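You operate a simulated robot arm through the tools that you are given. There is no shell and no other tool. Be economical: measure what you need, move in short steps, check, and stop when the job is done.

You run a simulated two-armed robot. Do the job below in one go: nothing can be reset, and whatever is moved stays where it is left.

## Task
Pick up the little yellow pot with one hand, pass it to the other hand and put it on the top of the cart with red cloth. Set down upright: little yellow pot.

Only the result counts: the job must be done as asked and must still hold three seconds after the hand-in. Knocking over, shifting, dropping, spilling or breaking anything else fails it. Flat cloth is picked up by pressing the open fingertips on it (5 to 10 N) and closing them slowly along it; thin cloth reads only 2 to 8 mm in the jaws.

## Robot
Two 7-joint arms with two-finger parallel grippers on one trunk, on a base that drives. Base frame: it is fixed to the floor where the robot stands at the start and does not move with it; the origin is under the middle of the robot, x ahead of it, y to its left, z up; the surface under the hand at the start is at about z = 0.86. Lengths are in m, angles in rad, forces in N, time in s.
The left shoulder is at the start at [0.066, 0.174, 1.209], the right one opposite. With the tool pointing down near the work surface each hand reaches from about 0.24 to 0.7 m from the robot's upright axis, wherever it stands, measured 20 degrees to its own side. Places, roughly: little yellow pot (6x6x10 cm) [0.5, 0.2, 0.9]; top of the cart with red cloth [4.1, 1.2, 0.9]. Payload 3.6 kg a hand.
The tool frame of a hand sits at the grasp point between the pads (the TCP): z along the fingers, y along the line on which they close. The tips reach 0.03 m beyond it. The gripper opens to 0.11 m. The fingers are 0.02 m wide and 0.01 m thick; the gripper's body (0.048 by 0.112 m) begins 0.055 m behind the TCP.
Orientation is that of the tool frame in the base frame, as [roll, pitch, yaw] about the fixed x, y, z axes, in that order (R = Rz(yaw) Ry(pitch) Rx(roll)). With the fingers straight down and closing along the base's y, the tool's x points along the base's -x, its y along +y and its z along -z.

## Interface
- The arms move only by the tool step_arm. It takes "left_motion", "right_motion" or both (then of equal length, played together; a hand with none holds still); each is a list of rows, each a list of 7 numbers: the shift along the base's x, y, z in units of 250 mm (1.0 is 250 mm), then the turn, a rotation vector about the base's x, y, z in units of 120 degrees (1.0 is 120 degrees), then the opening, from 0 (shut) to 1 (fully open). In form: [[dx, dy, dz, ax, ay, az, hand], ...]. A call has 1 to 12 rows; each row is the pose to reach, as a shift and turn from the pose commanded when the call began. A call with a number of a shift or a turn outside -1 to 1 is refused whole. Each row takes 0.2 s and may step no farther than 0.05 m and 0.15 rad from the row before; otherwise, or with a gripper value out of range, the whole call is refused. A pose out of reach is approached as far as the arm can. The call stops where the force on the tool passes 40 N (or 10 N more than at its start, if that is more) or the arm is blocked; 0.2 s more then pass. Each finger travels about 0.153 m/s and halts on what it meets, pressing with about 35 N; the grip force reading is that of the motor and also rises with nothing between the fingers. The clock runs only during rows and for 0.2 s after the last one: add rows that repeat a pose to give the fingers time. The reply holds the time, the measured pose of the TCP, the force on the tool along the base axes, the opening and the grip force, in the units named above and with some noise, with the torque about the TCP (base axes, N m) and any sound that the robot's microphone picked up.
- Cameras (640 x 400 px; columns grow to the right, rows downward): "scene" is now at [0.1488, 0.0347, 1.3812]; the picture's right is [0.39, -0.92, 0.00], its down [-0.53, -0.23, -0.81] and it looks along [0.75, 0.32, -0.58] (base axes); focal length 284 px, centre (320, 200). "left" rides on the left gripper at [0.072, -0.017, -0.103] in its tool frame; the picture's right is [0.23, 0.97, 0.00], its down [-0.76, 0.18, -0.62] and it looks along [-0.61, 0.14, 0.78] (tool axes); focal length 222 px, centre (320, 200). "right" rides on the right gripper at [0.073, 0.017, -0.103] in its tool frame; the picture's right is [-0.23, 0.97, 0.00], its down [-0.76, -0.18, -0.62] and it looks along [-0.61, -0.14, 0.78] (tool axes); focal length 222 px, centre (320, 200). There is no depth. A picture from a camera that has moved, and an enlarged one, comes with that camera's place and axes in the base frame and with its lens.
- capture(camera): a new picture of that camera. It takes no simulated time.
- lift_body(by): slides the trunk up (or, below 0, down) by that many m; the arms and the scene camera ride with it, the base frame stays. It gives what a move gives, with no picture.
- base_move(legs): drives the robot by 1 to 6 legs, each [ahead, left, turn to the left] in m, m and rad, along the robot's own axes; the way and the turn of a leg run together, so that a leg with both is an arc; at most 1.5 m and 3.142 rad a leg. The arms and the cameras ride along, it lands a little off, and it stops where it bumps. It gives what a move gives.
- turn_head(pan, tilt): turns the head with the scene camera to pan (to the left, within 1.501 rad either way) and tilt (down, from -0.506 to 1.204), counted from straight ahead of the robot. It gives what a move gives.
- enlarge(camera, box): a new picture of the part [left, top, right, bottom] of that camera's present view, enlarged. It takes no simulated time.
- finish_job(): hands the job in; it is judged then, once.

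Work in short steps. Places have to be worked out from the pictures, the camera data and where the tool is seen: move nearer, look again, correct. Check each grasp and each placing, and mend what went wrong. You have 120 turns and 100 pictures in all, those below and enlarged ones among them. Open the grippers and draw the arms clear of the work before you hand the job in, unless the task says otherwise; then end with one line.

The tools are called after "Emit:" by a JSON object that holds its "api" and its "payload". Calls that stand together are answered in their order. step_arm: Moves the arms, as the interface text tells. Its arguments: {"type":"object","properties":{"left_motion":{"type":"array"},"right_motion":{"type":"array"}},"required":[]} The other tools are called the same way: lift_body (by) slides the trunk up or down; base_move (legs) drives the base; turn_head (pan, tilt) turns the head that bears the scene camera; capture (camera) takes a picture; enlarge (camera, box) takes an enlarged picture of a part of a camera's view; finish_job () hands the job in.

At the start:

```text
t: 0.0
left_tcp_pos: [0.3391, 0.4117, 1.1038]
left_tool_rot: [-3.142, -0.001, -3.139]
left_ft_force: [-0.3, 0.1, -0.4]
left_torque: [-0.02, 0.04, -0.02]
left_gripper_width: 0.1101
left_grasp_force: 0.0
right_tcp_pos: [0.4127, 0.0022, 1.1784]
right_tool_rot: [-3.14, -0.002, 3.14]
right_ft_force: [0.0, -0.4, -0.9]
right_torque: [0.02, -0.02, 0.0]
right_gripper_width: 0.11
right_grasp_force: 0.1
trunk travel left (down, up): [-0.325, 0.438]
robot x, y, heading: [0.0007, 0.0013, -0.003]
head pan, tilt: [0.403, 0.62]
```

scene: 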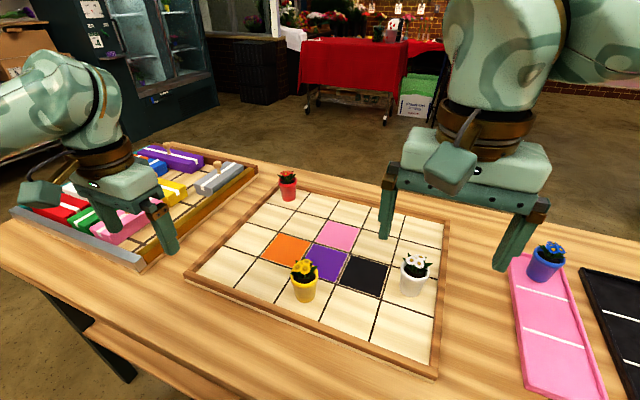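
right: 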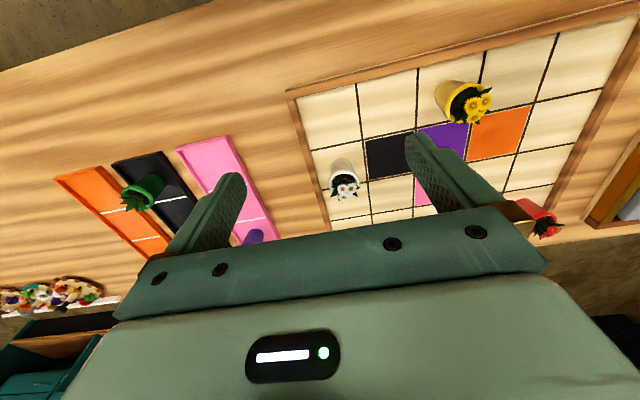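
left: 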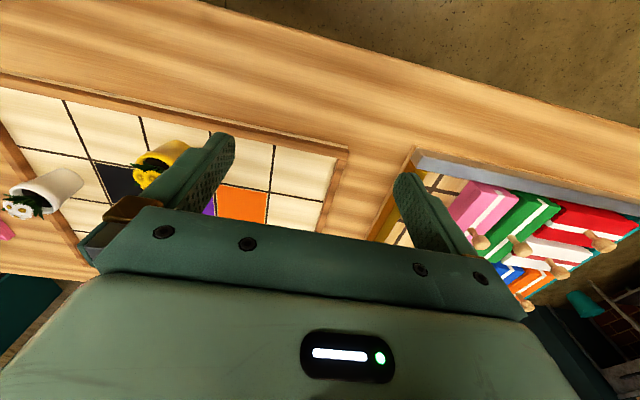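

I estimate the yellow pot's base at about (0.48, 0.21). I'll enlarge the pot and the cart to see their details.

Emit:
{"api": "enlarge", "payload": {"camera": "scene", "box": [240, 220, 400, 320]}}

Emit:
{"api": "enlarge", "payload": {"camera": "scene", "box": [270, 0, 470, 125]}}

```text
4.00 times, centred on (320, 270) of scene
camera zoom: at [0.1488, 0.0347, 1.3812], right [0.39, -0.92, 0.0], down [-0.53, -0.23, -0.81], along [0.75, 0.32, -0.58], focal length 1135 px, centre (320, -80)
```

zoom: 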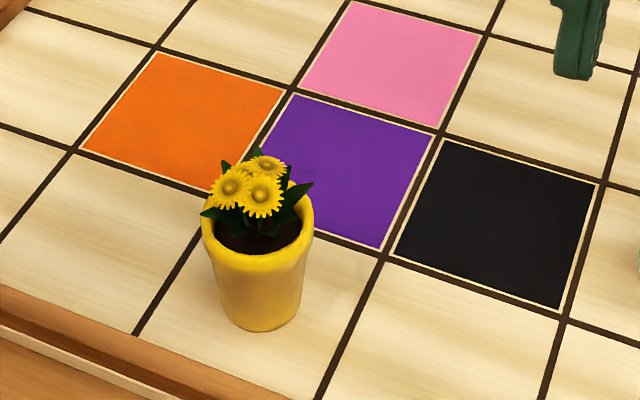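

```text
3.20 times, centred on (370, 62) of scene
camera zoom: at [0.1488, 0.0347, 1.3812], right [0.39, -0.92, 0.0], down [-0.53, -0.23, -0.81], along [0.75, 0.32, -0.58], focal length 908 px, centre (160, 640)
```

zoom: 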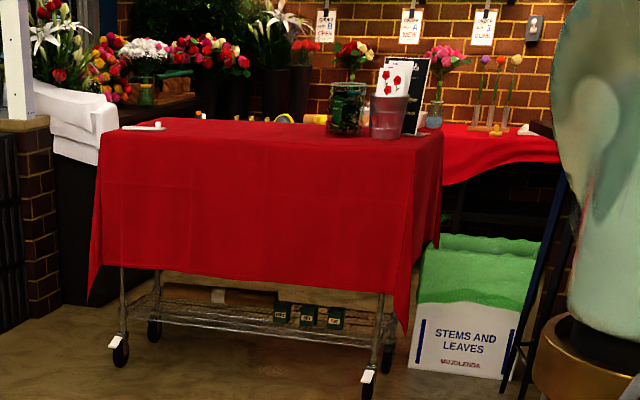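

The pot body is about 7.5 cm tall with a 5.6 cm rim, and the cart top has plenty of free space. I'll move the left hand above the pot, and take the right hand aside while yawing it -90°, which readies it to receive from the side.

Emit:
{"api": "step_arm", "payload": {"left_motion": [[0.048, -0.0745, 0, 0, 0, 0, 1], [0.097, -0.149, 0, 0, 0, 0, 1], [0.145, -0.224, 0, 0, 0, 0, 1], [0.193, -0.298, 0, 0, 0, 0, 1], [0.242, -0.373, 0, 0, 0, 0, 1], [0.29, -0.447, 0, 0, 0, 0, 1], [0.339, -0.522, 0, 0, 0, 0, 1], [0.387, -0.596, 0, 0, 0, 0, 1], [0.435, -0.671, 0, 0, 0, 0, 1], [0.484, -0.745, 0, 0, 0, 0, 1], [0.532, -0.82, 0, 0, 0, 0, 1]], "right_motion": [[0, -0.0545, 0, 0, 0, -0.0682, 1], [0, -0.109, 0, 0, 0, -0.1364, 1], [0, -0.1635, 0, 0, 0, -0.2046, 1], [0, -0.218, 0, 0, 0, -0.2728, 1], [0, -0.2725, 0, 0, 0, -0.341, 1], [0, -0.327, 0, 0, 0, -0.4092, 1], [0, -0.3815, 0, 0, 0, -0.4774, 1], [0, -0.436, 0, 0, 0, -0.5456, 1], [0, -0.49, 0, 0, 0, -0.6138, 1], [0, -0.545, 0, 0, 0, -0.682, 1], [0, -0.6, 0, 0, 0, -0.75, 1]]}}

Emit:
{"api": "capture", "payload": {"camera": "left"}}

Emit:
{"api": "capture", "payload": {"camera": "scene"}}

```text
t: 2.4
left_tcp_pos: [0.4727, 0.2052, 1.1039]
left_tool_rot: [-3.14, 0.0, -3.14]
left_ft_force: [-0.1, -1.2, 0.6]
left_torque: [0.01, 0.01, 0.02]
left_gripper_width: 0.11
left_grasp_force: 0.0
right_tcp_pos: [0.4134, -0.1491, 1.1784]
right_tool_rot: [3.141, -0.001, 1.569]
right_ft_force: [0.0, -0.2, -1.6]
right_torque: [0.0, -0.03, 0.0]
right_gripper_width: 0.1102
right_grasp_force: 0.1
trunk travel left (down, up): [-0.325, 0.438]
robot x, y, heading: [0.0002, 0.0028, -0.002]
head pan, tilt: [0.403, 0.62]
```

```text
94 pictures are left
camera left: at [0.4009, 0.1894, 1.2087], right [-0.23, 0.97, 0.0], down [0.76, 0.18, 0.62], along [0.61, 0.14, -0.78], focal length 222 px, centre (320, 200)
```

left: 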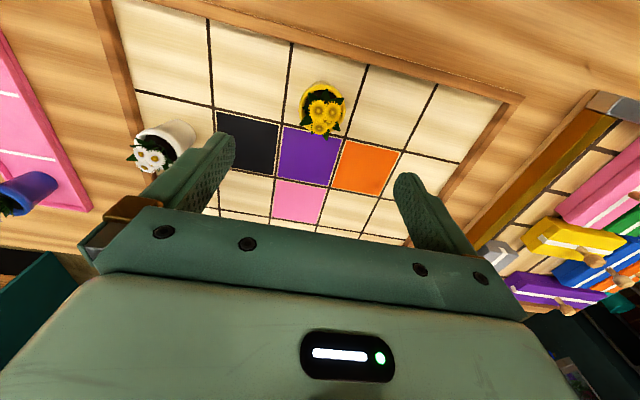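

```text
93 pictures are left
camera scene: at [0.1492, 0.0333, 1.3812], right [0.39, -0.92, 0.0], down [-0.53, -0.23, -0.81], along [0.75, 0.32, -0.58], focal length 284 px, centre (320, 200)
```

scene: 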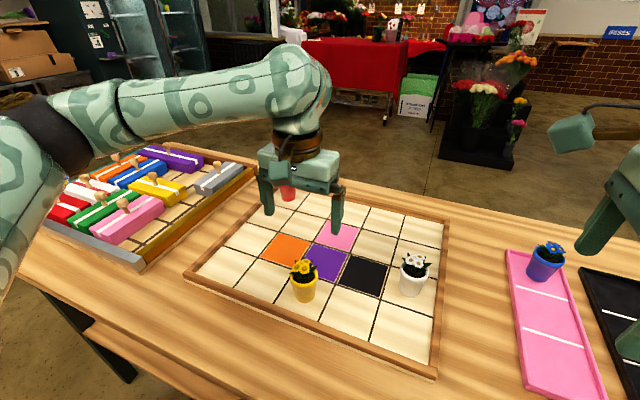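

The left camera puts the pot at (0.465, 0.206), which agrees with my first estimate. I'll lower the left hand to z ≈ 0.932 around the pot.

Emit:
{"api": "step_arm", "payload": {"left_motion": [[-0.012, 0, -0.15, 0, 0, 0, 1], [-0.012, 0, -0.3, 0, 0, 0, 1], [-0.012, 0, -0.4, 0, 0, 0, 1], [-0.012, 0, -0.5, 0, 0, 0, 1], [-0.012, 0, -0.6, 0, 0, 0, 1], [-0.012, 0, -0.688, 0, 0, 0, 1]]}}

Emit:
{"api": "capture", "payload": {"camera": "left"}}

Emit:
{"api": "enlarge", "payload": {"camera": "scene", "box": [220, 180, 412, 300]}}

```text
t: 3.8
left_tcp_pos: [0.4695, 0.2075, 0.931]
left_tool_rot: [3.14, 0.0, 3.141]
left_ft_force: [-0.3, -0.3, -0.7]
left_torque: [0.04, 0.01, -0.05]
left_gripper_width: 0.1099
left_grasp_force: 0.1
right_tcp_pos: [0.4138, -0.148, 1.1785]
right_tool_rot: [3.141, 0.002, 1.572]
right_ft_force: [0.1, -0.9, -0.2]
right_torque: [0.03, -0.03, 0.02]
right_gripper_width: 0.1099
right_grasp_force: 0.1
trunk travel left (down, up): [-0.325, 0.438]
robot x, y, heading: [-0.0024, -0.0007, 0.0]
head pan, tilt: [0.403, 0.62]
```

```text
92 pictures are left
camera left: at [0.3963, 0.1924, 1.0353], right [-0.23, 0.97, 0.0], down [0.76, 0.18, 0.62], along [0.61, 0.14, -0.78], focal length 222 px, centre (320, 200)
```

left: 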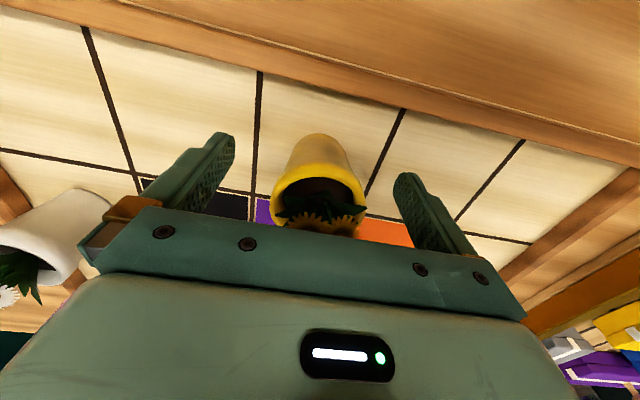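

```text
3.33 times, centred on (316, 240) of scene
camera zoom: at [0.1491, 0.0346, 1.3812], right [0.39, -0.92, 0.0], down [-0.53, -0.23, -0.81], along [0.75, 0.32, -0.58], focal length 946 px, centre (333, 67)
```

zoom: 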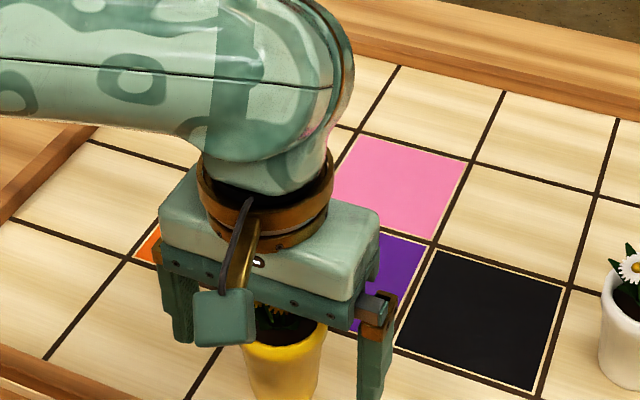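

The pot is centred between the fingers and about 5 mm nearer the robot. I'll correct x and close gradually.

Emit:
{"api": "step_arm", "payload": {"left_motion": [[-0.02, 0, 0, 0, 0, 0, 0.85], [-0.02, 0, 0, 0, 0, 0, 0.7], [-0.02, 0, 0, 0, 0, 0, 0.6], [-0.02, 0, 0, 0, 0, 0, 0.5], [-0.02, 0, 0, 0, 0, 0, 0.4], [-0.02, 0, 0, 0, 0, 0, 0.3], [-0.02, 0, 0, 0, 0, 0, 0.3]]}}

Emit:
{"api": "capture", "payload": {"camera": "left"}}

```text
t: 5.4
left_tcp_pos: [0.4637, 0.2081, 0.931]
left_tool_rot: [3.141, 0.001, -3.139]
left_ft_force: [-0.9, 0.5, -0.9]
left_torque: [-0.05, 0.02, 0.01]
left_gripper_width: 0.0532
left_grasp_force: 34.6
right_tcp_pos: [0.4128, -0.1488, 1.1791]
right_tool_rot: [-3.141, 0.001, 1.571]
right_ft_force: [-0.7, 0.1, -0.4]
right_torque: [0.01, 0.01, 0.04]
right_gripper_width: 0.1099
right_grasp_force: 0.1
trunk travel left (down, up): [-0.325, 0.438]
robot x, y, heading: [0.0009, 0.0026, -0.004]
head pan, tilt: [0.403, 0.62]
```

```text
90 pictures are left
camera left: at [0.3909, 0.1925, 1.0357], right [-0.23, 0.97, 0.0], down [0.76, 0.18, 0.62], along [0.61, 0.14, -0.78], focal length 222 px, centre (320, 200)
```

left: 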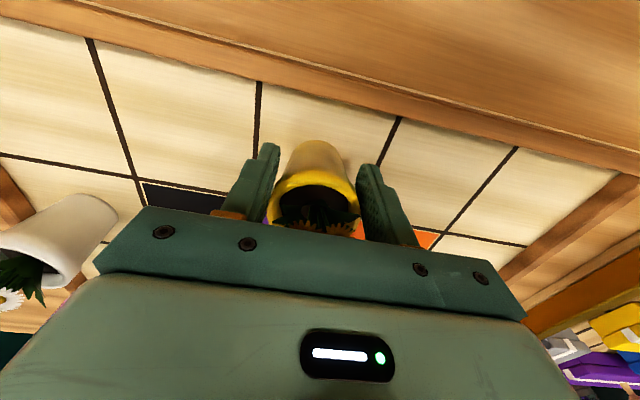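

The grip is solid at 53 mm. I'll lift the pot and tilt the right hand so it points toward +y.

Emit:
{"api": "step_arm", "payload": {"left_motion": [[0, 0, 0.05, 0, 0, 0, 0.3], [0, 0, 0.12, 0, 0, 0, 0.3], [0, 0, 0.22, 0, 0, 0, 0.3], [0, 0, 0.33, 0, 0, 0, 0.3], [0, 0, 0.44, 0, 0, 0, 0.3], [0, 0, 0.55, 0, 0, 0, 0.3], [0, 0, 0.66, 0, 0, 0, 0.3], [0, 0, 0.77, 0, 0, 0, 0.3], [0, 0, 0.88, 0, 0, 0, 0.3]], "right_motion": [[0, 0, 0, 0.0694, 0, 0, 1], [0, 0, 0, 0.1388, 0, 0, 1], [0, 0, 0, 0.2082, 0, 0, 1], [0, 0, 0, 0.2776, 0, 0, 1], [0, 0, 0, 0.347, 0, 0, 1], [0, 0, 0, 0.4164, 0, 0, 1], [0, 0, 0, 0.4858, 0, 0, 1], [0, 0, 0, 0.5552, 0, 0, 1], [0, 0, 0, 0.6246, 0, 0, 1]]}}

Emit:
{"api": "turn_head", "payload": {"pan": 0.0, "tilt": 0.5}}

Emit:
{"api": "capture", "payload": {"camera": "scene"}}

Emit:
{"api": "capture", "payload": {"camera": "right"}}

```text
t: 7.4
left_tcp_pos: [0.4635, 0.2068, 1.1536]
left_tool_rot: [-3.142, 0.0, -3.14]
left_ft_force: [-0.3, -0.6, -3.8]
left_torque: [-0.04, 0.08, 0.0]
left_gripper_width: 0.0522
left_grasp_force: 34.5
right_tcp_pos: [0.4123, -0.1483, 1.1777]
right_tool_rot: [3.138, -1.31, 1.573]
right_ft_force: [-0.2, 0.4, 0.4]
right_torque: [0.01, -0.03, 0.02]
right_gripper_width: 0.1099
right_grasp_force: 0.1
trunk travel left (down, up): [-0.325, 0.438]
robot x, y, heading: [0.0012, -0.002, -0.003]
head pan, tilt: [0.403, 0.62]
```

```text
t: 8.3
left_tcp_pos: [0.4638, 0.2072, 1.1533]
left_tool_rot: [3.141, 0.0, -3.14]
left_ft_force: [-0.2, -0.2, -3.0]
left_torque: [-0.01, 0.06, 0.0]
left_gripper_width: 0.0525
left_grasp_force: 35.0
right_tcp_pos: [0.4116, -0.1474, 1.1795]
right_tool_rot: [-3.139, -1.308, 1.57]
right_ft_force: [-0.4, 0.4, 0.1]
right_torque: [0.02, 0.02, -0.04]
right_gripper_width: 0.1098
right_grasp_force: 0.0
trunk travel left (down, up): [-0.325, 0.438]
robot x, y, heading: [-0.0007, -0.0003, 0.003]
head pan, tilt: [0.0, 0.499]
```

```text
89 pictures are left
camera scene: at [0.1593, 0.0001, 1.3919], right [0.0, -1.0, 0.0], down [-0.48, 0.0, -0.88], along [0.88, 0.0, -0.48], focal length 284 px, centre (320, 200)
```

scene: 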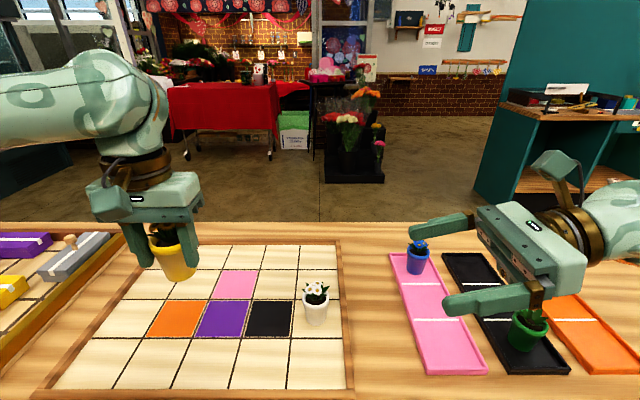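

```text
88 pictures are left
camera right: at [0.4289, -0.2286, 1.2745], right [0.97, -0.06, -0.22], down [-0.18, -0.8, -0.57], along [-0.14, 0.6, -0.79], focal length 222 px, centre (320, 200)
```

right: 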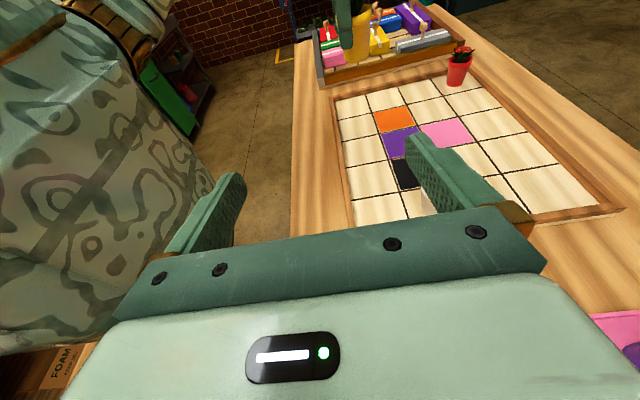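

The right hand reached its pose with the camera up. The pot looks slightly tilted in the left hand, so I'll zoom in.

Emit:
{"api": "enlarge", "payload": {"camera": "scene", "box": [80, 180, 272, 300]}}

Emit:
{"api": "capture", "payload": {"camera": "left"}}

```text
3.33 times, centred on (176, 240) of scene
camera zoom: at [0.1593, 0.0001, 1.3919], right [0.0, -1.0, 0.0], down [-0.48, 0.0, -0.88], along [0.88, 0.0, -0.48], focal length 946 px, centre (800, 67)
```

zoom: 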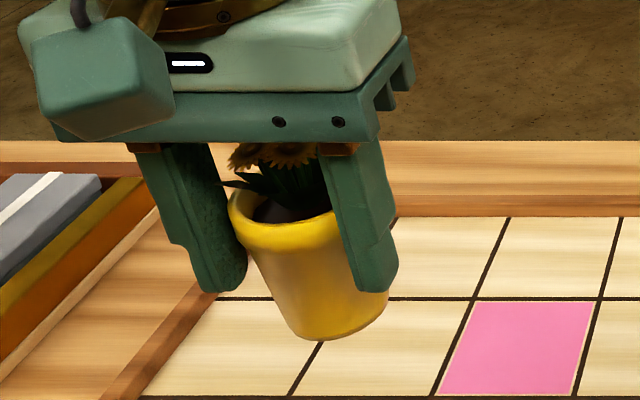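

```text
86 pictures are left
camera left: at [0.3916, 0.1919, 1.2577], right [-0.23, 0.97, 0.0], down [0.76, 0.18, 0.62], along [0.61, 0.14, -0.78], focal length 222 px, centre (320, 200)
```

left: 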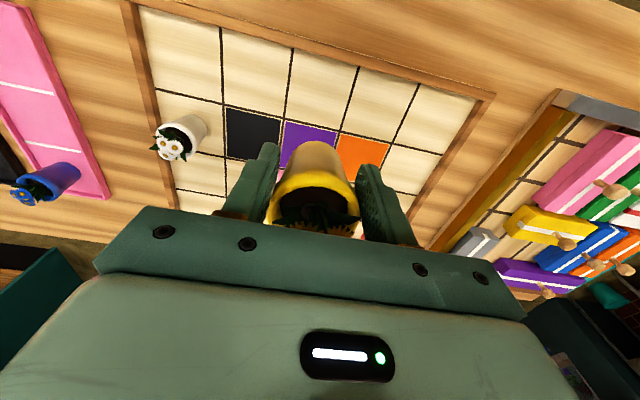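

The pot is about 6 cm tall in body and leans about 6° in the grip, which is acceptable. I'll bring the left hand to y ≈ 0.12 and the right hand to a pre-approach pose beside it at pot mid-height.

Emit:
{"api": "step_arm", "payload": {"left_motion": [[0, -0.07, 0, 0, 0, 0, 0.3], [0, -0.14, 0, 0, 0, 0, 0.3], [0, -0.21, 0, 0, 0, 0, 0.3], [0, -0.28, 0, 0, 0, 0, 0.3], [0, -0.348, 0, 0, 0, 0, 0.3]], "right_motion": [[0.041, 0.1, -0.038, 0, 0, 0, 1], [0.082, 0.2, -0.077, 0, 0, 0, 1], [0.124, 0.32, -0.115, 0, 0, 0, 1], [0.165, 0.44, -0.154, 0, 0, 0, 1], [0.206, 0.56, -0.192, 0, 0, 0, 1]]}}

Emit:
{"api": "capture", "payload": {"camera": "scene"}}

Emit:
{"api": "capture", "payload": {"camera": "right"}}

```text
t: 9.5
left_tcp_pos: [0.4659, 0.1199, 1.1519]
left_tool_rot: [-3.142, 0.001, -3.141]
left_ft_force: [-0.1, 0.9, -4.0]
left_torque: [-0.02, 0.07, 0.01]
left_gripper_width: 0.0523
left_grasp_force: 34.9
right_tcp_pos: [0.4622, -0.0079, 1.1309]
right_tool_rot: [-3.139, -1.308, 1.566]
right_ft_force: [0.5, 0.4, -0.8]
right_torque: [0.03, 0.0, -0.01]
right_gripper_width: 0.1102
right_grasp_force: 0.0
trunk travel left (down, up): [-0.325, 0.438]
robot x, y, heading: [0.003, 0.0014, 0.004]
head pan, tilt: [0.0, 0.499]
```

```text
85 pictures are left
camera scene: at [0.1599, 0.0002, 1.3919], right [0.0, -1.0, 0.0], down [-0.48, 0.0, -0.88], along [0.88, 0.0, -0.48], focal length 284 px, centre (320, 200)
```

scene: 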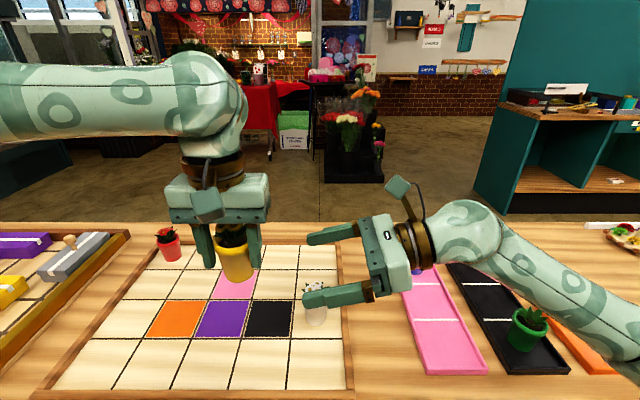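

```text
84 pictures are left
camera right: at [0.4789, -0.0889, 1.2266], right [0.97, -0.06, -0.22], down [-0.18, -0.8, -0.57], along [-0.14, 0.6, -0.79], focal length 222 px, centre (320, 200)
```

right: 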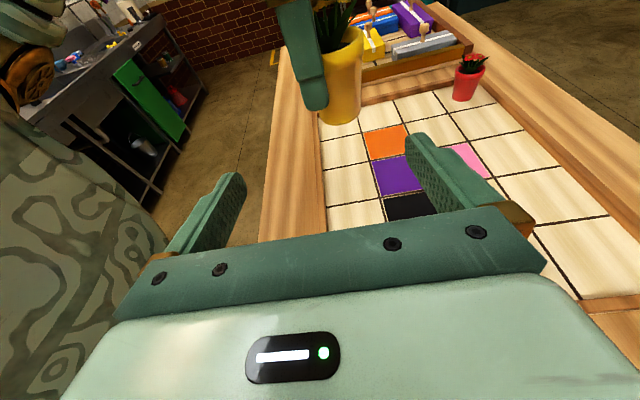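

The pot seems about 1–2 cm further in +x than the left fingers. I'll zoom to check.

Emit:
{"api": "enlarge", "payload": {"camera": "right", "box": [240, 0, 432, 120]}}

Emit:
{"api": "enlarge", "payload": {"camera": "scene", "box": [150, 180, 342, 300]}}

```text
3.33 times, centred on (336, 60) of right
camera zoom: at [0.4789, -0.0889, 1.2266], right [0.97, -0.06, -0.22], down [-0.18, -0.8, -0.57], along [-0.14, 0.6, -0.79], focal length 740 px, centre (267, 667)
```

zoom: 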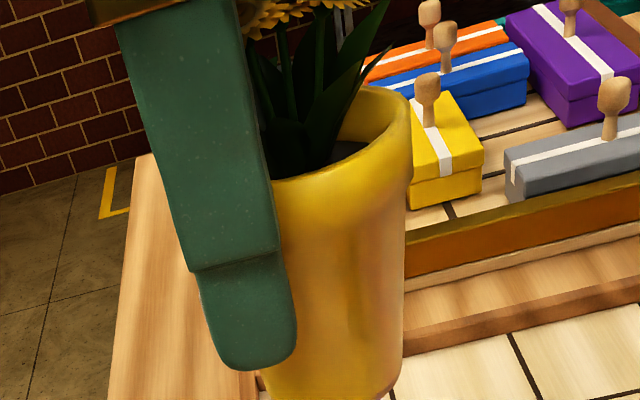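

```text
3.33 times, centred on (246, 240) of scene
camera zoom: at [0.1599, 0.0002, 1.3919], right [0.0, -1.0, 0.0], down [-0.48, 0.0, -0.88], along [0.88, 0.0, -0.48], focal length 946 px, centre (567, 67)
```

zoom: 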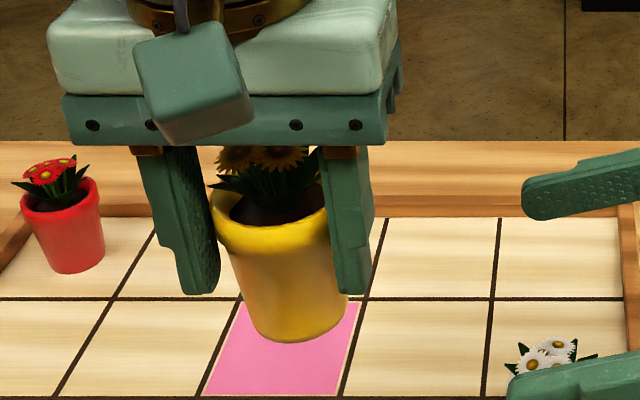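

The pot axis is at x ≈ 0.48, slightly off the left finger centre, but the hold is firm. I'll slide the right hand in with that x correction.

Emit:
{"api": "step_arm", "payload": {"right_motion": [[0.035, 0.06, 0, 0, 0, 0, 1], [0.07, 0.12, 0, 0, 0, 0, 1], [0.07, 0.19, 0, 0, 0, 0, 1], [0.07, 0.26, 0, 0, 0, 0, 1], [0.07, 0.33, 0, 0, 0, 0, 1], [0.07, 0.41, 0, 0, 0, 0, 1]]}}

Emit:
{"api": "capture", "payload": {"camera": "right"}}

Emit:
{"api": "enlarge", "payload": {"camera": "scene", "box": [150, 150, 390, 300]}}

```text
t: 10.9
left_tcp_pos: [0.4634, 0.1202, 1.1522]
left_tool_rot: [3.141, 0.001, -3.139]
left_ft_force: [0.2, -0.2, -3.3]
left_torque: [-0.03, 0.07, 0.01]
left_gripper_width: 0.0523
left_grasp_force: 35.8
right_tcp_pos: [0.4804, 0.0948, 1.1306]
right_tool_rot: [-3.139, -1.309, 1.567]
right_ft_force: [0.8, 0.0, -0.3]
right_torque: [-0.02, -0.02, 0.0]
right_gripper_width: 0.1103
right_grasp_force: 0.0
trunk travel left (down, up): [-0.325, 0.438]
robot x, y, heading: [-0.0024, 0.0021, -0.002]
head pan, tilt: [0.0, 0.499]
```

```text
81 pictures are left
camera right: at [0.4978, 0.0136, 1.2262], right [0.97, -0.06, -0.22], down [-0.18, -0.8, -0.57], along [-0.14, 0.6, -0.79], focal length 222 px, centre (320, 200)
```

right: 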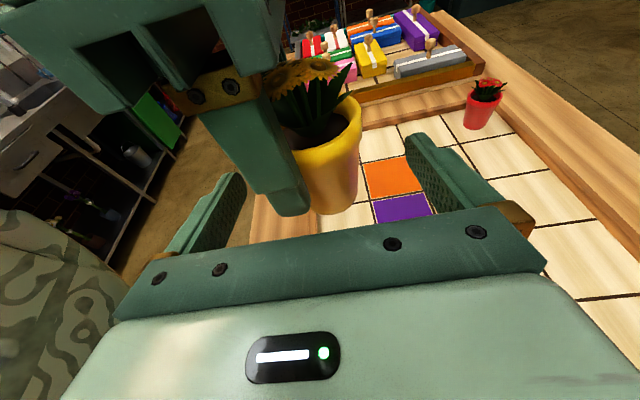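

```text
2.67 times, centred on (270, 225) of scene
camera zoom: at [0.1595, 0.0008, 1.3919], right [0.0, -1.0, 0.0], down [-0.48, 0.0, -0.88], along [0.88, 0.0, -0.48], focal length 757 px, centre (453, 133)
```

zoom: 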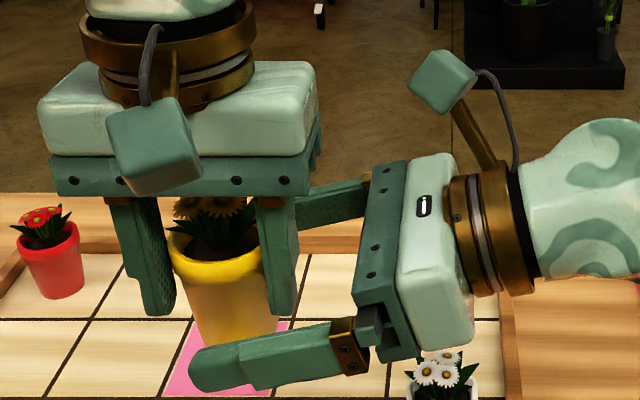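

The pot lies centred between the right fingers, at about x 0.48–0.485 against TCP 0.480. I'll close the right hand gradually while the left holds.

Emit:
{"api": "step_arm", "payload": {"right_motion": [[0, 0, 0, 0, 0, 0, 0.8], [0, 0, 0, 0, 0, 0, 0.7], [0, 0, 0, 0, 0, 0, 0.6], [0, 0, 0, 0, 0, 0, 0.52], [0, 0, 0, 0, 0, 0, 0.47], [0, 0, 0, 0, 0, 0, 0.43]]}}

Emit:
{"api": "capture", "payload": {"camera": "right"}}

```text
t: 12.3
left_tcp_pos: [0.4658, 0.1199, 1.1521]
left_tool_rot: [3.142, 0.0, -3.141]
left_ft_force: [0.8, -0.7, -4.3]
left_torque: [0.01, -0.02, 0.15]
left_gripper_width: 0.0522
left_grasp_force: 34.7
right_tcp_pos: [0.4807, 0.0939, 1.129]
right_tool_rot: [-3.14, -1.309, 1.568]
right_ft_force: [-0.3, 1.0, 1.0]
right_torque: [-0.05, 0.08, -0.13]
right_gripper_width: 0.0527
right_grasp_force: 5.5
trunk travel left (down, up): [-0.325, 0.438]
robot x, y, heading: [0.0031, -0.0012, 0.002]
head pan, tilt: [0.0, 0.499]
```

```text
79 pictures are left
camera right: at [0.4978, 0.0127, 1.2263], right [0.97, -0.06, -0.22], down [-0.18, -0.8, -0.57], along [-0.14, 0.6, -0.79], focal length 222 px, centre (320, 200)
```

right: 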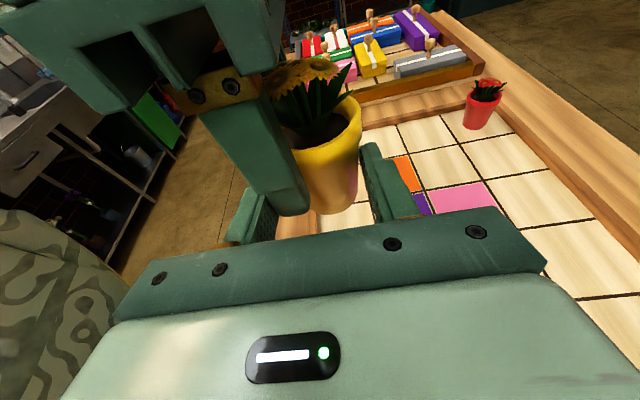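

The right −x finger is about to touch the left hand's finger edge, since there is a torque with no full grip. I'll open, yaw the right hand 18° clockwise about the pot so its fingers clear the left fingers, and look again.

Emit:
{"api": "step_arm", "payload": {"right_motion": [[0, 0, 0, 0, 0, 0, 0.7], [0, 0, 0, 0, 0, 0, 0.95], [-0.008, 0, 0, 0, 0, -0.05, 0.95], [-0.016, 0, 0, 0, 0, -0.1, 0.95], [-0.024, 0, 0, 0, 0, -0.15, 0.95], [-0.024, 0, 0, 0, 0, -0.15, 0.95]]}}

Emit:
{"api": "capture", "payload": {"camera": "right"}}

Emit:
{"api": "enlarge", "payload": {"camera": "scene", "box": [150, 150, 390, 300]}}

```text
t: 13.7
left_tcp_pos: [0.4651, 0.1187, 1.1517]
left_tool_rot: [3.141, 0.002, -3.141]
left_ft_force: [0.2, -1.2, -3.3]
left_torque: [-0.04, 0.05, 0.01]
left_gripper_width: 0.0524
left_grasp_force: 34.6
right_tcp_pos: [0.475, 0.0948, 1.1304]
right_tool_rot: [-3.141, -1.31, 1.254]
right_ft_force: [-0.5, -0.2, 0.1]
right_torque: [-0.01, 0.04, 0.01]
right_gripper_width: 0.1046
right_grasp_force: 0.0
trunk travel left (down, up): [-0.325, 0.438]
robot x, y, heading: [-0.0026, -0.0004, -0.001]
head pan, tilt: [0.0, 0.499]
```

```text
78 pictures are left
camera right: at [0.4661, 0.012, 1.2264], right [0.91, -0.36, -0.22], down [-0.42, -0.7, -0.57], along [0.05, 0.61, -0.79], focal length 222 px, centre (320, 200)
```

right: 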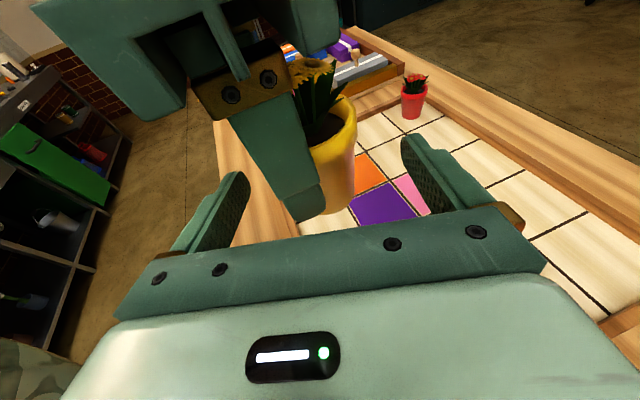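

```text
2.67 times, centred on (270, 225) of scene
camera zoom: at [0.1596, 0.0, 1.3919], right [0.0, -1.0, 0.0], down [-0.48, 0.0, -0.88], along [0.88, 0.0, -0.48], focal length 757 px, centre (453, 133)
```

zoom: 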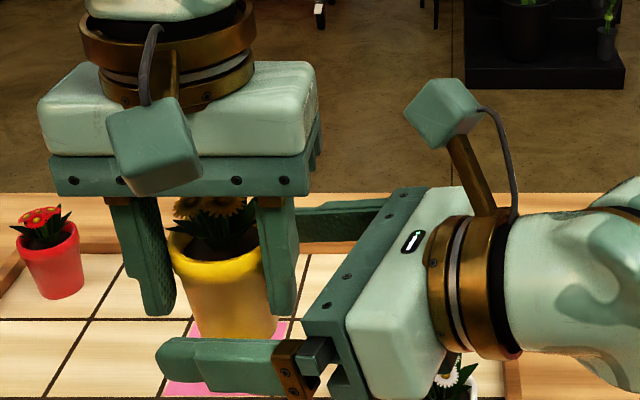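

Clearance is only a few mm, so I'll yaw a further 10° and then close slowly.

Emit:
{"api": "step_arm", "payload": {"right_motion": [[-0.006, 0, 0, 0, 0, -0.042, 0.9], [-0.012, 0.004, 0, 0, 0, -0.083, 0.8], [-0.012, 0.004, 0, 0, 0, -0.083, 0.7], [-0.012, 0.004, 0, 0, 0, -0.083, 0.6], [-0.012, 0.004, 0, 0, 0, -0.083, 0.52], [-0.012, 0.004, 0, 0, 0, -0.083, 0.47], [-0.012, 0.004, 0, 0, 0, -0.083, 0.43]]}}

Emit:
{"api": "capture", "payload": {"camera": "right"}}

Emit:
{"api": "enlarge", "payload": {"camera": "scene", "box": [150, 150, 390, 300]}}

```text
t: 15.3
left_tcp_pos: [0.4655, 0.1196, 1.1527]
left_tool_rot: [3.141, 0.0, -3.139]
left_ft_force: [4.3, -5.4, -2.8]
left_torque: [-0.08, 0.0, -0.04]
left_gripper_width: 0.0514
left_grasp_force: 35.2
right_tcp_pos: [0.4714, 0.0965, 1.1295]
right_tool_rot: [-3.139, -1.31, 1.082]
right_ft_force: [-5.0, 5.4, -0.2]
right_torque: [-0.03, -0.03, 0.14]
right_gripper_width: 0.0505
right_grasp_force: 2.8
trunk travel left (down, up): [-0.325, 0.438]
robot x, y, heading: [0.003, -0.0012, 0.0]
head pan, tilt: [0.0, 0.499]
```

```text
76 pictures are left
camera right: at [0.4492, 0.0167, 1.2263], right [0.83, -0.51, -0.22], down [-0.53, -0.62, -0.57], along [0.15, 0.59, -0.79], focal length 222 px, centre (320, 200)
```

right: 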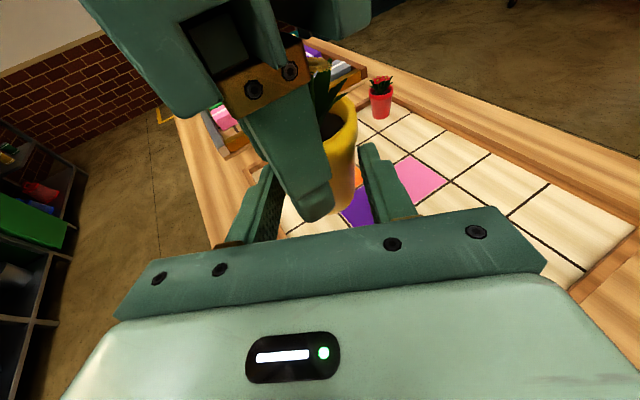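

```text
2.67 times, centred on (270, 225) of scene
camera zoom: at [0.1594, 0.0001, 1.3919], right [0.0, -1.0, 0.0], down [-0.48, 0.0, -0.88], along [0.88, 0.0, -0.48], focal length 757 px, centre (453, 133)
```

zoom: 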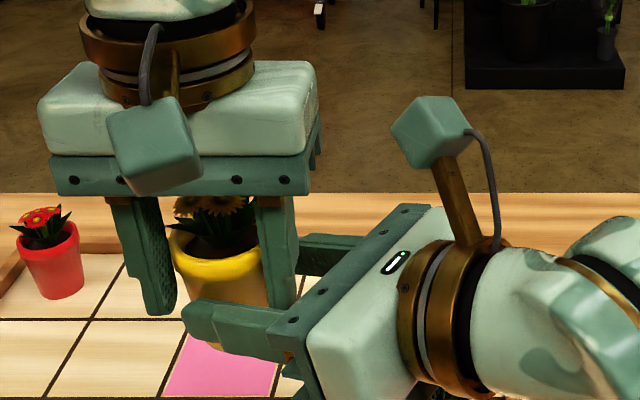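

The near right finger touched first (force along −n), with a gap left on the other finger. I'll shift the right hand ~2.5 mm that way and continue closing.

Emit:
{"api": "step_arm", "payload": {"right_motion": [[-0.009, 0.005, 0, 0, 0, 0, 0.43], [-0.012, 0.006, 0, 0, 0, 0, 0.4], [-0.012, 0.006, 0, 0, 0, 0, 0.37]]}}

Emit:
{"api": "enlarge", "payload": {"camera": "right", "box": [230, 80, 422, 200]}}

```text
t: 16.1
left_tcp_pos: [0.4628, 0.1201, 1.1525]
left_tool_rot: [3.14, -0.005, 3.139]
left_ft_force: [-15.5, -1.5, -0.7]
left_torque: [0.07, -0.01, -0.35]
left_gripper_width: 0.0515
left_grasp_force: 34.7
right_tcp_pos: [0.4718, 0.0958, 1.1295]
right_tool_rot: [3.139, -1.307, 1.081]
right_ft_force: [15.4, 0.8, 0.1]
right_torque: [-0.14, 0.4, -0.02]
right_gripper_width: 0.0488
right_grasp_force: 35.6
trunk travel left (down, up): [-0.325, 0.438]
robot x, y, heading: [0.0006, -0.0008, 0.002]
head pan, tilt: [0.0, 0.499]
```

```text
3.33 times, centred on (326, 140) of right
camera zoom: at [0.4471, 0.017, 1.226], right [0.83, -0.51, -0.22], down [-0.53, -0.62, -0.57], along [0.16, 0.59, -0.79], focal length 740 px, centre (300, 400)
```

zoom: 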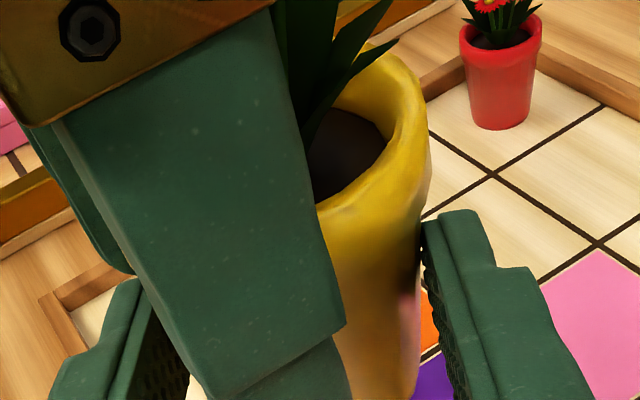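

The right hand now grips at 35 N and 48.8 mm, with a 15 N lateral preload. I'll relax by moving the right hand back about 2 mm.

Emit:
{"api": "step_arm", "payload": {"right_motion": [[0.006, 0, 0, 0, 0, 0, 0.3], [0.009, 0, 0, 0, 0, 0, 0.3]]}}

```text
t: 16.7
left_tcp_pos: [0.4647, 0.1193, 1.1511]
left_tool_rot: [-3.141, 0.0, -3.141]
left_ft_force: [-13.8, 5.0, 3.2]
left_torque: [-0.17, 0.73, -0.04]
left_gripper_width: 0.0512
left_grasp_force: 34.8
right_tcp_pos: [0.4709, 0.0974, 1.1301]
right_tool_rot: [3.14, -1.307, 1.082]
right_ft_force: [14.3, -4.4, -2.5]
right_torque: [0.17, -0.39, -0.31]
right_gripper_width: 0.0487
right_grasp_force: 35.6
trunk travel left (down, up): [-0.325, 0.438]
robot x, y, heading: [-0.0027, -0.0012, -0.002]
head pan, tilt: [0.0, 0.499]
```

The grip is stable, so I'll open the left hand slightly to release the pot while watching forces.

Emit:
{"api": "step_arm", "payload": {"left_motion": [[0, 0, 0, 0, 0, 0, 0.5], [0, 0, 0, 0, 0, 0, 0.55], [0, 0, 0, 0, 0, 0, 0.6], [0, 0, 0, 0, 0, 0, 0.6]], "right_motion": [[0, 0, 0, 0, 0, 0, 0.3], [0, 0, 0, 0, 0, 0, 0.3], [0, 0, 0, 0, 0, 0, 0.3], [0, 0, 0, 0, 0, 0, 0.3]]}}

Emit:
{"api": "capture", "payload": {"camera": "right"}}

Emit:
{"api": "enlarge", "payload": {"camera": "scene", "box": [150, 150, 390, 300]}}

```text
t: 17.7
left_tcp_pos: [0.4644, 0.1204, 1.1519]
left_tool_rot: [-3.14, 0.001, 3.141]
left_ft_force: [1.0, 0.0, -0.2]
left_torque: [0.0, -0.01, 0.0]
left_gripper_width: 0.0659
left_grasp_force: 0.3
right_tcp_pos: [0.4715, 0.0981, 1.1293]
right_tool_rot: [-3.139, -1.309, 1.081]
right_ft_force: [0.5, 0.6, -0.6]
right_torque: [-0.08, 0.06, 0.0]
right_gripper_width: 0.0486
right_grasp_force: 34.8
trunk travel left (down, up): [-0.325, 0.438]
robot x, y, heading: [-0.0054, -0.0034, -0.001]
head pan, tilt: [0.0, 0.499]
```

```text
73 pictures are left
camera right: at [0.4479, 0.0179, 1.2264], right [0.83, -0.51, -0.22], down [-0.53, -0.62, -0.57], along [0.15, 0.59, -0.79], focal length 222 px, centre (320, 200)
```

right: 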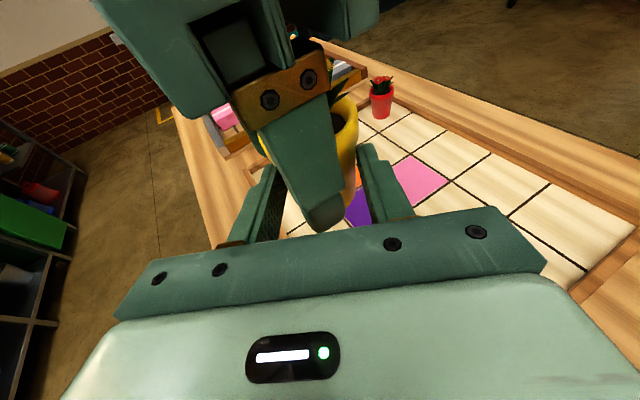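

```text
2.67 times, centred on (270, 225) of scene
camera zoom: at [0.1594, 0.0001, 1.3919], right [0.0, -1.0, 0.0], down [-0.48, 0.0, -0.88], along [0.88, 0.0, -0.48], focal length 757 px, centre (453, 133)
```

zoom: 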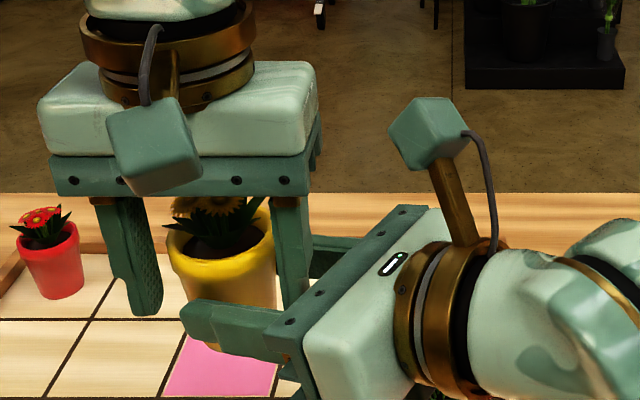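

The right hand alone now holds the pot. I'll raise the left hand straight up, clear of the flowers.

Emit:
{"api": "step_arm", "payload": {"left_motion": [[0, 0, 0.04, 0, 0, 0, 0.6], [0, 0, 0.09, 0, 0, 0, 0.6], [0, 0, 0.16, 0, 0, 0, 0.6], [0, 0, 0.24, 0, 0, 0, 0.6], [0, 0, 0.34, 0, 0, 0, 0.6], [0, 0, 0.44, 0, 0, 0, 0.6], [0, 0.1, 0.5, 0, 0, 0, 0.6], [0, 0.25, 0.5, 0, 0, 0, 0.6], [0, 0.4, 0.5, 0, 0, 0, 0.6]], "right_motion": [[0, 0, 0, 0, 0, 0, 0.3], [0, 0, 0, 0, 0, 0, 0.3], [0, 0, 0, 0, 0, 0, 0.3], [0, 0, 0, 0, 0, 0, 0.3], [0, 0, 0, 0, 0, 0, 0.3], [0, 0, 0, 0, 0, 0, 0.3], [0, 0, 0, 0, 0, 0, 0.3], [0, 0, 0, 0, 0, 0, 0.3], [0, 0, 0, 0, 0, 0, 0.3]]}}

Emit:
{"api": "capture", "payload": {"camera": "right"}}

Emit:
{"api": "capture", "payload": {"camera": "scene"}}

```text
t: 19.7
left_tcp_pos: [0.521, 0.2212, 1.275]
left_tool_rot: [-3.13, 0.055, 3.135]
left_ft_force: [0.4, 2.1, -1.3]
left_torque: [-0.18, 0.05, -0.01]
left_gripper_width: 0.0661
left_grasp_force: 0.1
left hand out of reach, approached as far as the arm can: row 6, 7, 8, 9
right_tcp_pos: [0.4711, 0.1025, 1.1283]
right_tool_rot: [3.14, -1.304, 1.088]
right_ft_force: [0.5, 1.3, -0.5]
right_torque: [-0.14, 0.05, -0.02]
right_gripper_width: 0.0484
right_grasp_force: 34.5
trunk travel left (down, up): [-0.325, 0.438]
robot x, y, heading: [-0.0046, 0.0011, 0.001]
head pan, tilt: [0.0, 0.499]
```

```text
71 pictures are left
camera right: at [0.4489, 0.0239, 1.2257], right [0.83, -0.51, -0.22], down [-0.53, -0.63, -0.57], along [0.15, 0.59, -0.79], focal length 222 px, centre (320, 200)
```

right: 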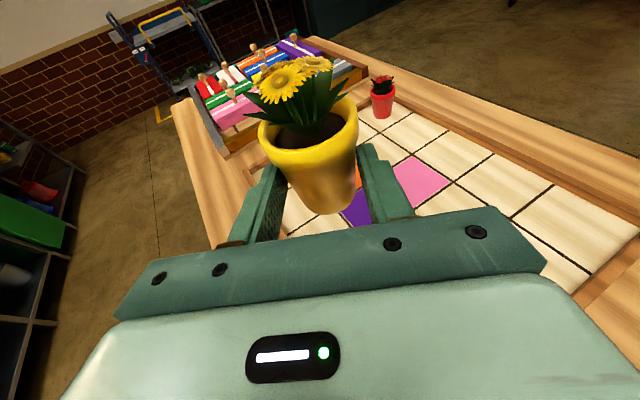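

```text
70 pictures are left
camera scene: at [0.1608, 0.0067, 1.3917], right [0.0, -1.0, 0.01], down [-0.48, 0.0, -0.88], along [0.88, 0.0, -0.48], focal length 284 px, centre (320, 200)
```

scene: 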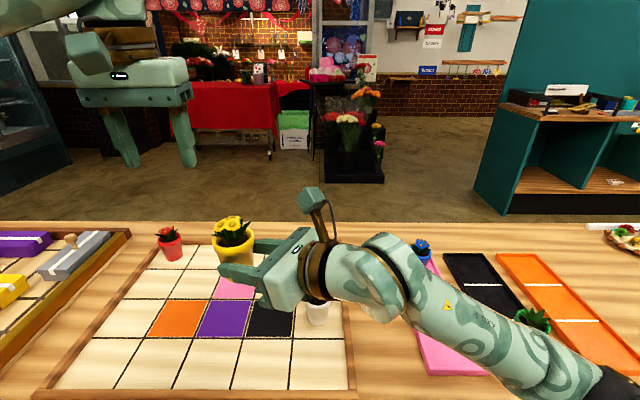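

The handover succeeded. I'll tuck both arms nearer the robot, then look around for the route.

Emit:
{"api": "step_arm", "payload": {"left_motion": [[-0.08, 0.08, -0.08, 0, 0, 0, 0.6], [-0.16, 0.16, -0.16, 0, 0, 0, 0.6], [-0.24, 0.24, -0.24, 0, 0, 0, 0.6], [-0.32, 0.32, -0.3, 0, 0, 0, 0.6], [-0.4, 0.4, -0.34, 0, 0, 0, 0.6], [-0.48, 0.48, -0.36, 0, 0, 0, 0.6]], "right_motion": [[-0.04, -0.05, 0.04, 0, 0, 0, 0.3], [-0.08, -0.1, 0.08, 0, 0, 0, 0.3], [-0.12, -0.15, 0.12, 0, 0, 0, 0.3], [-0.16, -0.2, 0.16, 0, 0, 0, 0.3], [-0.2, -0.25, 0.2, 0, 0, 0, 0.3], [-0.24, -0.3, 0.24, 0, 0, 0, 0.3]]}}

Emit:
{"api": "turn_head", "payload": {"pan": 0.9, "tilt": 0.45}}

Emit:
{"api": "capture", "payload": {"camera": "scene"}}

Emit:
{"api": "turn_head", "payload": {"pan": -0.9, "tilt": 0.45}}

Emit:
{"api": "capture", "payload": {"camera": "scene"}}

```text
t: 21.1
left_tcp_pos: [0.4002, 0.3369, 1.1858]
left_tool_rot: [-3.134, 0.055, 3.133]
left_ft_force: [-1.1, -0.3, -0.4]
left_torque: [-0.01, -0.06, 0.01]
left_gripper_width: 0.0659
left_grasp_force: 0.0
right_tcp_pos: [0.4102, 0.0237, 1.1909]
right_tool_rot: [3.139, -1.309, 1.086]
right_ft_force: [-0.2, 0.7, -3.8]
right_torque: [-0.07, 0.02, -0.01]
right_gripper_width: 0.0485
right_grasp_force: 35.1
trunk travel left (down, up): [-0.325, 0.438]
robot x, y, heading: [-0.0001, -0.0021, -0.002]
head pan, tilt: [0.0, 0.499]
```

```text
t: 22.3
left_tcp_pos: [0.4016, 0.3366, 1.1853]
left_tool_rot: [-3.136, 0.057, 3.133]
left_ft_force: [0.4, 0.1, -0.6]
left_torque: [0.01, 0.0, -0.01]
left_gripper_width: 0.066
left_grasp_force: 0.0
right_tcp_pos: [0.4107, 0.0233, 1.1896]
right_tool_rot: [-3.139, -1.307, 1.08]
right_ft_force: [-0.2, -0.8, -3.2]
right_torque: [-0.09, 0.06, 0.01]
right_gripper_width: 0.0485
right_grasp_force: 34.9
trunk travel left (down, up): [-0.325, 0.438]
robot x, y, heading: [0.0006, -0.0053, -0.0]
head pan, tilt: [0.901, 0.45]
```

```text
69 pictures are left
camera scene: at [0.1254, 0.0722, 1.3964], right [0.78, -0.62, 0.0], down [-0.27, -0.34, -0.9], along [0.56, 0.7, -0.44], focal length 284 px, centre (320, 200)
```

scene: 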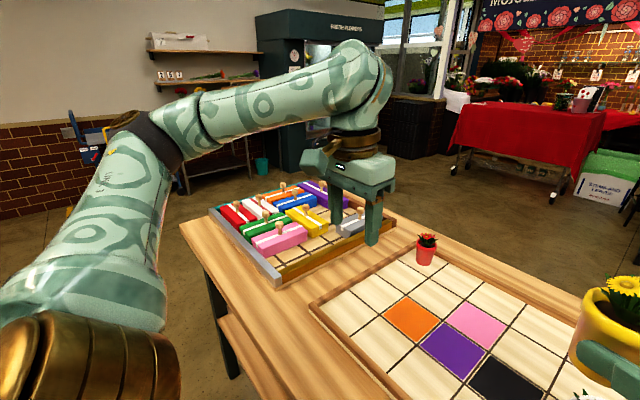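

```text
t: 24.1
left_tcp_pos: [0.4018, 0.3365, 1.186]
left_tool_rot: [-3.135, 0.057, 3.133]
left_ft_force: [-0.5, -0.2, 0.0]
left_torque: [0.0, -0.03, -0.01]
left_gripper_width: 0.0663
left_grasp_force: 0.1
right_tcp_pos: [0.4107, 0.0235, 1.1908]
right_tool_rot: [-3.139, -1.306, 1.082]
right_ft_force: [0.5, -1.0, -3.6]
right_torque: [-0.06, 0.05, 0.02]
right_gripper_width: 0.0482
right_grasp_force: 34.9
trunk travel left (down, up): [-0.325, 0.438]
robot x, y, heading: [-0.0028, 0.0, 0.004]
head pan, tilt: [-0.901, 0.45]
```

```text
68 pictures are left
camera scene: at [0.1254, -0.0718, 1.3964], right [-0.78, -0.62, 0.0], down [-0.27, 0.34, -0.9], along [0.56, -0.71, -0.44], focal length 284 px, centre (320, 200)
```

scene: 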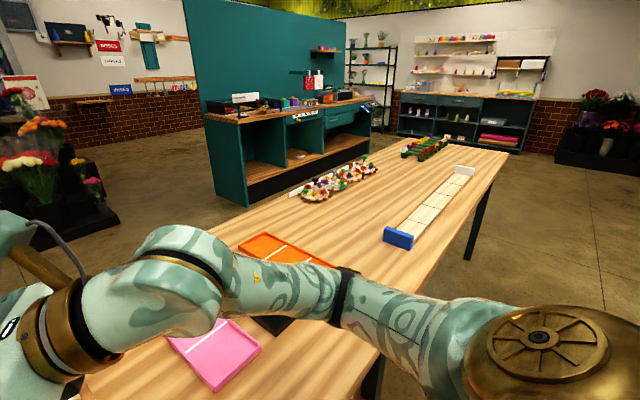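

The table's left end is at y ≈ 1.07 and the floor beyond is free. I'll back off slightly, go left around that end, then drive ahead.

Emit:
{"api": "base_move", "payload": {"legs": [[-0.1, 0, 0], [0, 1.5, 0], [0, 0.25, 0]]}}

Emit:
{"api": "turn_head", "payload": {"pan": 0.0, "tilt": 0.4}}

Emit:
{"api": "capture", "payload": {"camera": "scene"}}

```text
t: 33.7
left_tcp_pos: [0.2971, 2.106, 1.185]
left_tool_rot: [-3.135, 0.055, 3.136]
left_ft_force: [-0.1, -0.4, 0.1]
left_torque: [-0.01, 0.0, 0.0]
left_gripper_width: 0.066
left_grasp_force: 0.0
right_tcp_pos: [0.3085, 1.7913, 1.1908]
right_tool_rot: [3.14, -1.308, 1.087]
right_ft_force: [-0.4, 1.3, -4.4]
right_torque: [-0.06, 0.04, 0.01]
right_gripper_width: 0.0482
right_grasp_force: 35.0
trunk travel left (down, up): [-0.325, 0.438]
robot x, y, heading: [-0.1018, 1.7676, 0.004]
head pan, tilt: [-0.901, 0.45]
```

```text
t: 34.9
left_tcp_pos: [0.2966, 2.1048, 1.1869]
left_tool_rot: [-3.133, 0.056, 3.137]
left_ft_force: [-0.1, 0.4, -0.7]
left_torque: [-0.03, 0.0, 0.02]
left_gripper_width: 0.0661
left_grasp_force: 0.0
right_tcp_pos: [0.3073, 1.7903, 1.1899]
right_tool_rot: [-3.14, -1.307, 1.085]
right_ft_force: [0.0, 0.2, -3.8]
right_torque: [-0.09, 0.08, -0.03]
right_gripper_width: 0.0479
right_grasp_force: 35.1
trunk travel left (down, up): [-0.325, 0.438]
robot x, y, heading: [-0.1038, 1.7714, 0.001]
head pan, tilt: [0.0, 0.4]
```

```text
67 pictures are left
camera scene: at [0.0585, 1.7673, 1.4011], right [0.0, -1.0, 0.0], down [-0.39, 0.0, -0.92], along [0.92, 0.0, -0.39], focal length 284 px, centre (320, 200)
```

scene: 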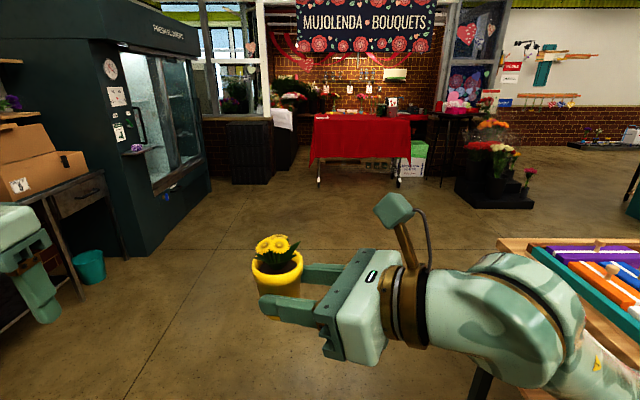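

The way ahead is clear. The cart front edge is at about x ≈ 4, y 0.6–1.8, so I'll drive ahead 2.5 m and look again.

Emit:
{"api": "base_move", "payload": {"legs": [[1.5, 0, 0], [1.0, -0.3, 0]]}}

Emit:
{"api": "turn_head", "payload": {"pan": -0.1, "tilt": 0.35}}

Emit:
{"api": "capture", "payload": {"camera": "scene"}}

```text
t: 47.2
left_tcp_pos: [2.7544, 1.8044, 1.1855]
left_tool_rot: [-3.134, 0.056, -3.14]
left_ft_force: [0.7, -0.2, -0.4]
left_torque: [-0.01, -0.02, 0.01]
left_gripper_width: 0.0662
left_grasp_force: 0.1
right_tcp_pos: [2.7676, 1.4907, 1.1901]
right_tool_rot: [-3.141, -1.308, 1.09]
right_ft_force: [-0.1, -0.1, -3.2]
right_torque: [-0.09, 0.07, 0.0]
right_gripper_width: 0.0482
right_grasp_force: 34.5
trunk travel left (down, up): [-0.325, 0.438]
robot x, y, heading: [2.3581, 1.4599, 0.014]
head pan, tilt: [0.0, 0.4]
```

```text
t: 47.8
left_tcp_pos: [2.7543, 1.8042, 1.1856]
left_tool_rot: [-3.134, 0.055, -3.14]
left_ft_force: [-0.3, 0.2, -0.8]
left_torque: [0.0, -0.02, -0.01]
left_gripper_width: 0.0657
left_grasp_force: 0.0
right_tcp_pos: [2.7682, 1.4906, 1.1911]
right_tool_rot: [-3.139, -1.307, 1.091]
right_ft_force: [-0.8, 0.2, -2.1]
right_torque: [-0.08, 0.05, 0.0]
right_gripper_width: 0.0482
right_grasp_force: 34.9
trunk travel left (down, up): [-0.325, 0.438]
robot x, y, heading: [2.3599, 1.4644, 0.012]
head pan, tilt: [-0.099, 0.351]
```

```text
66 pictures are left
camera scene: at [2.5181, 1.4562, 1.4056], right [-0.09, -1.0, 0.0], down [-0.34, 0.03, -0.94], along [0.94, -0.08, -0.34], focal length 284 px, centre (320, 200)
```

scene: 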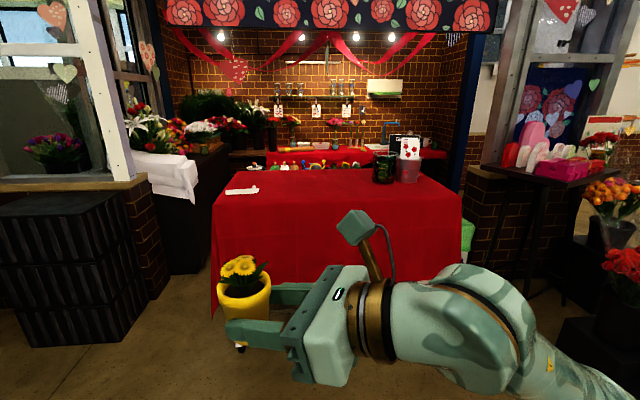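

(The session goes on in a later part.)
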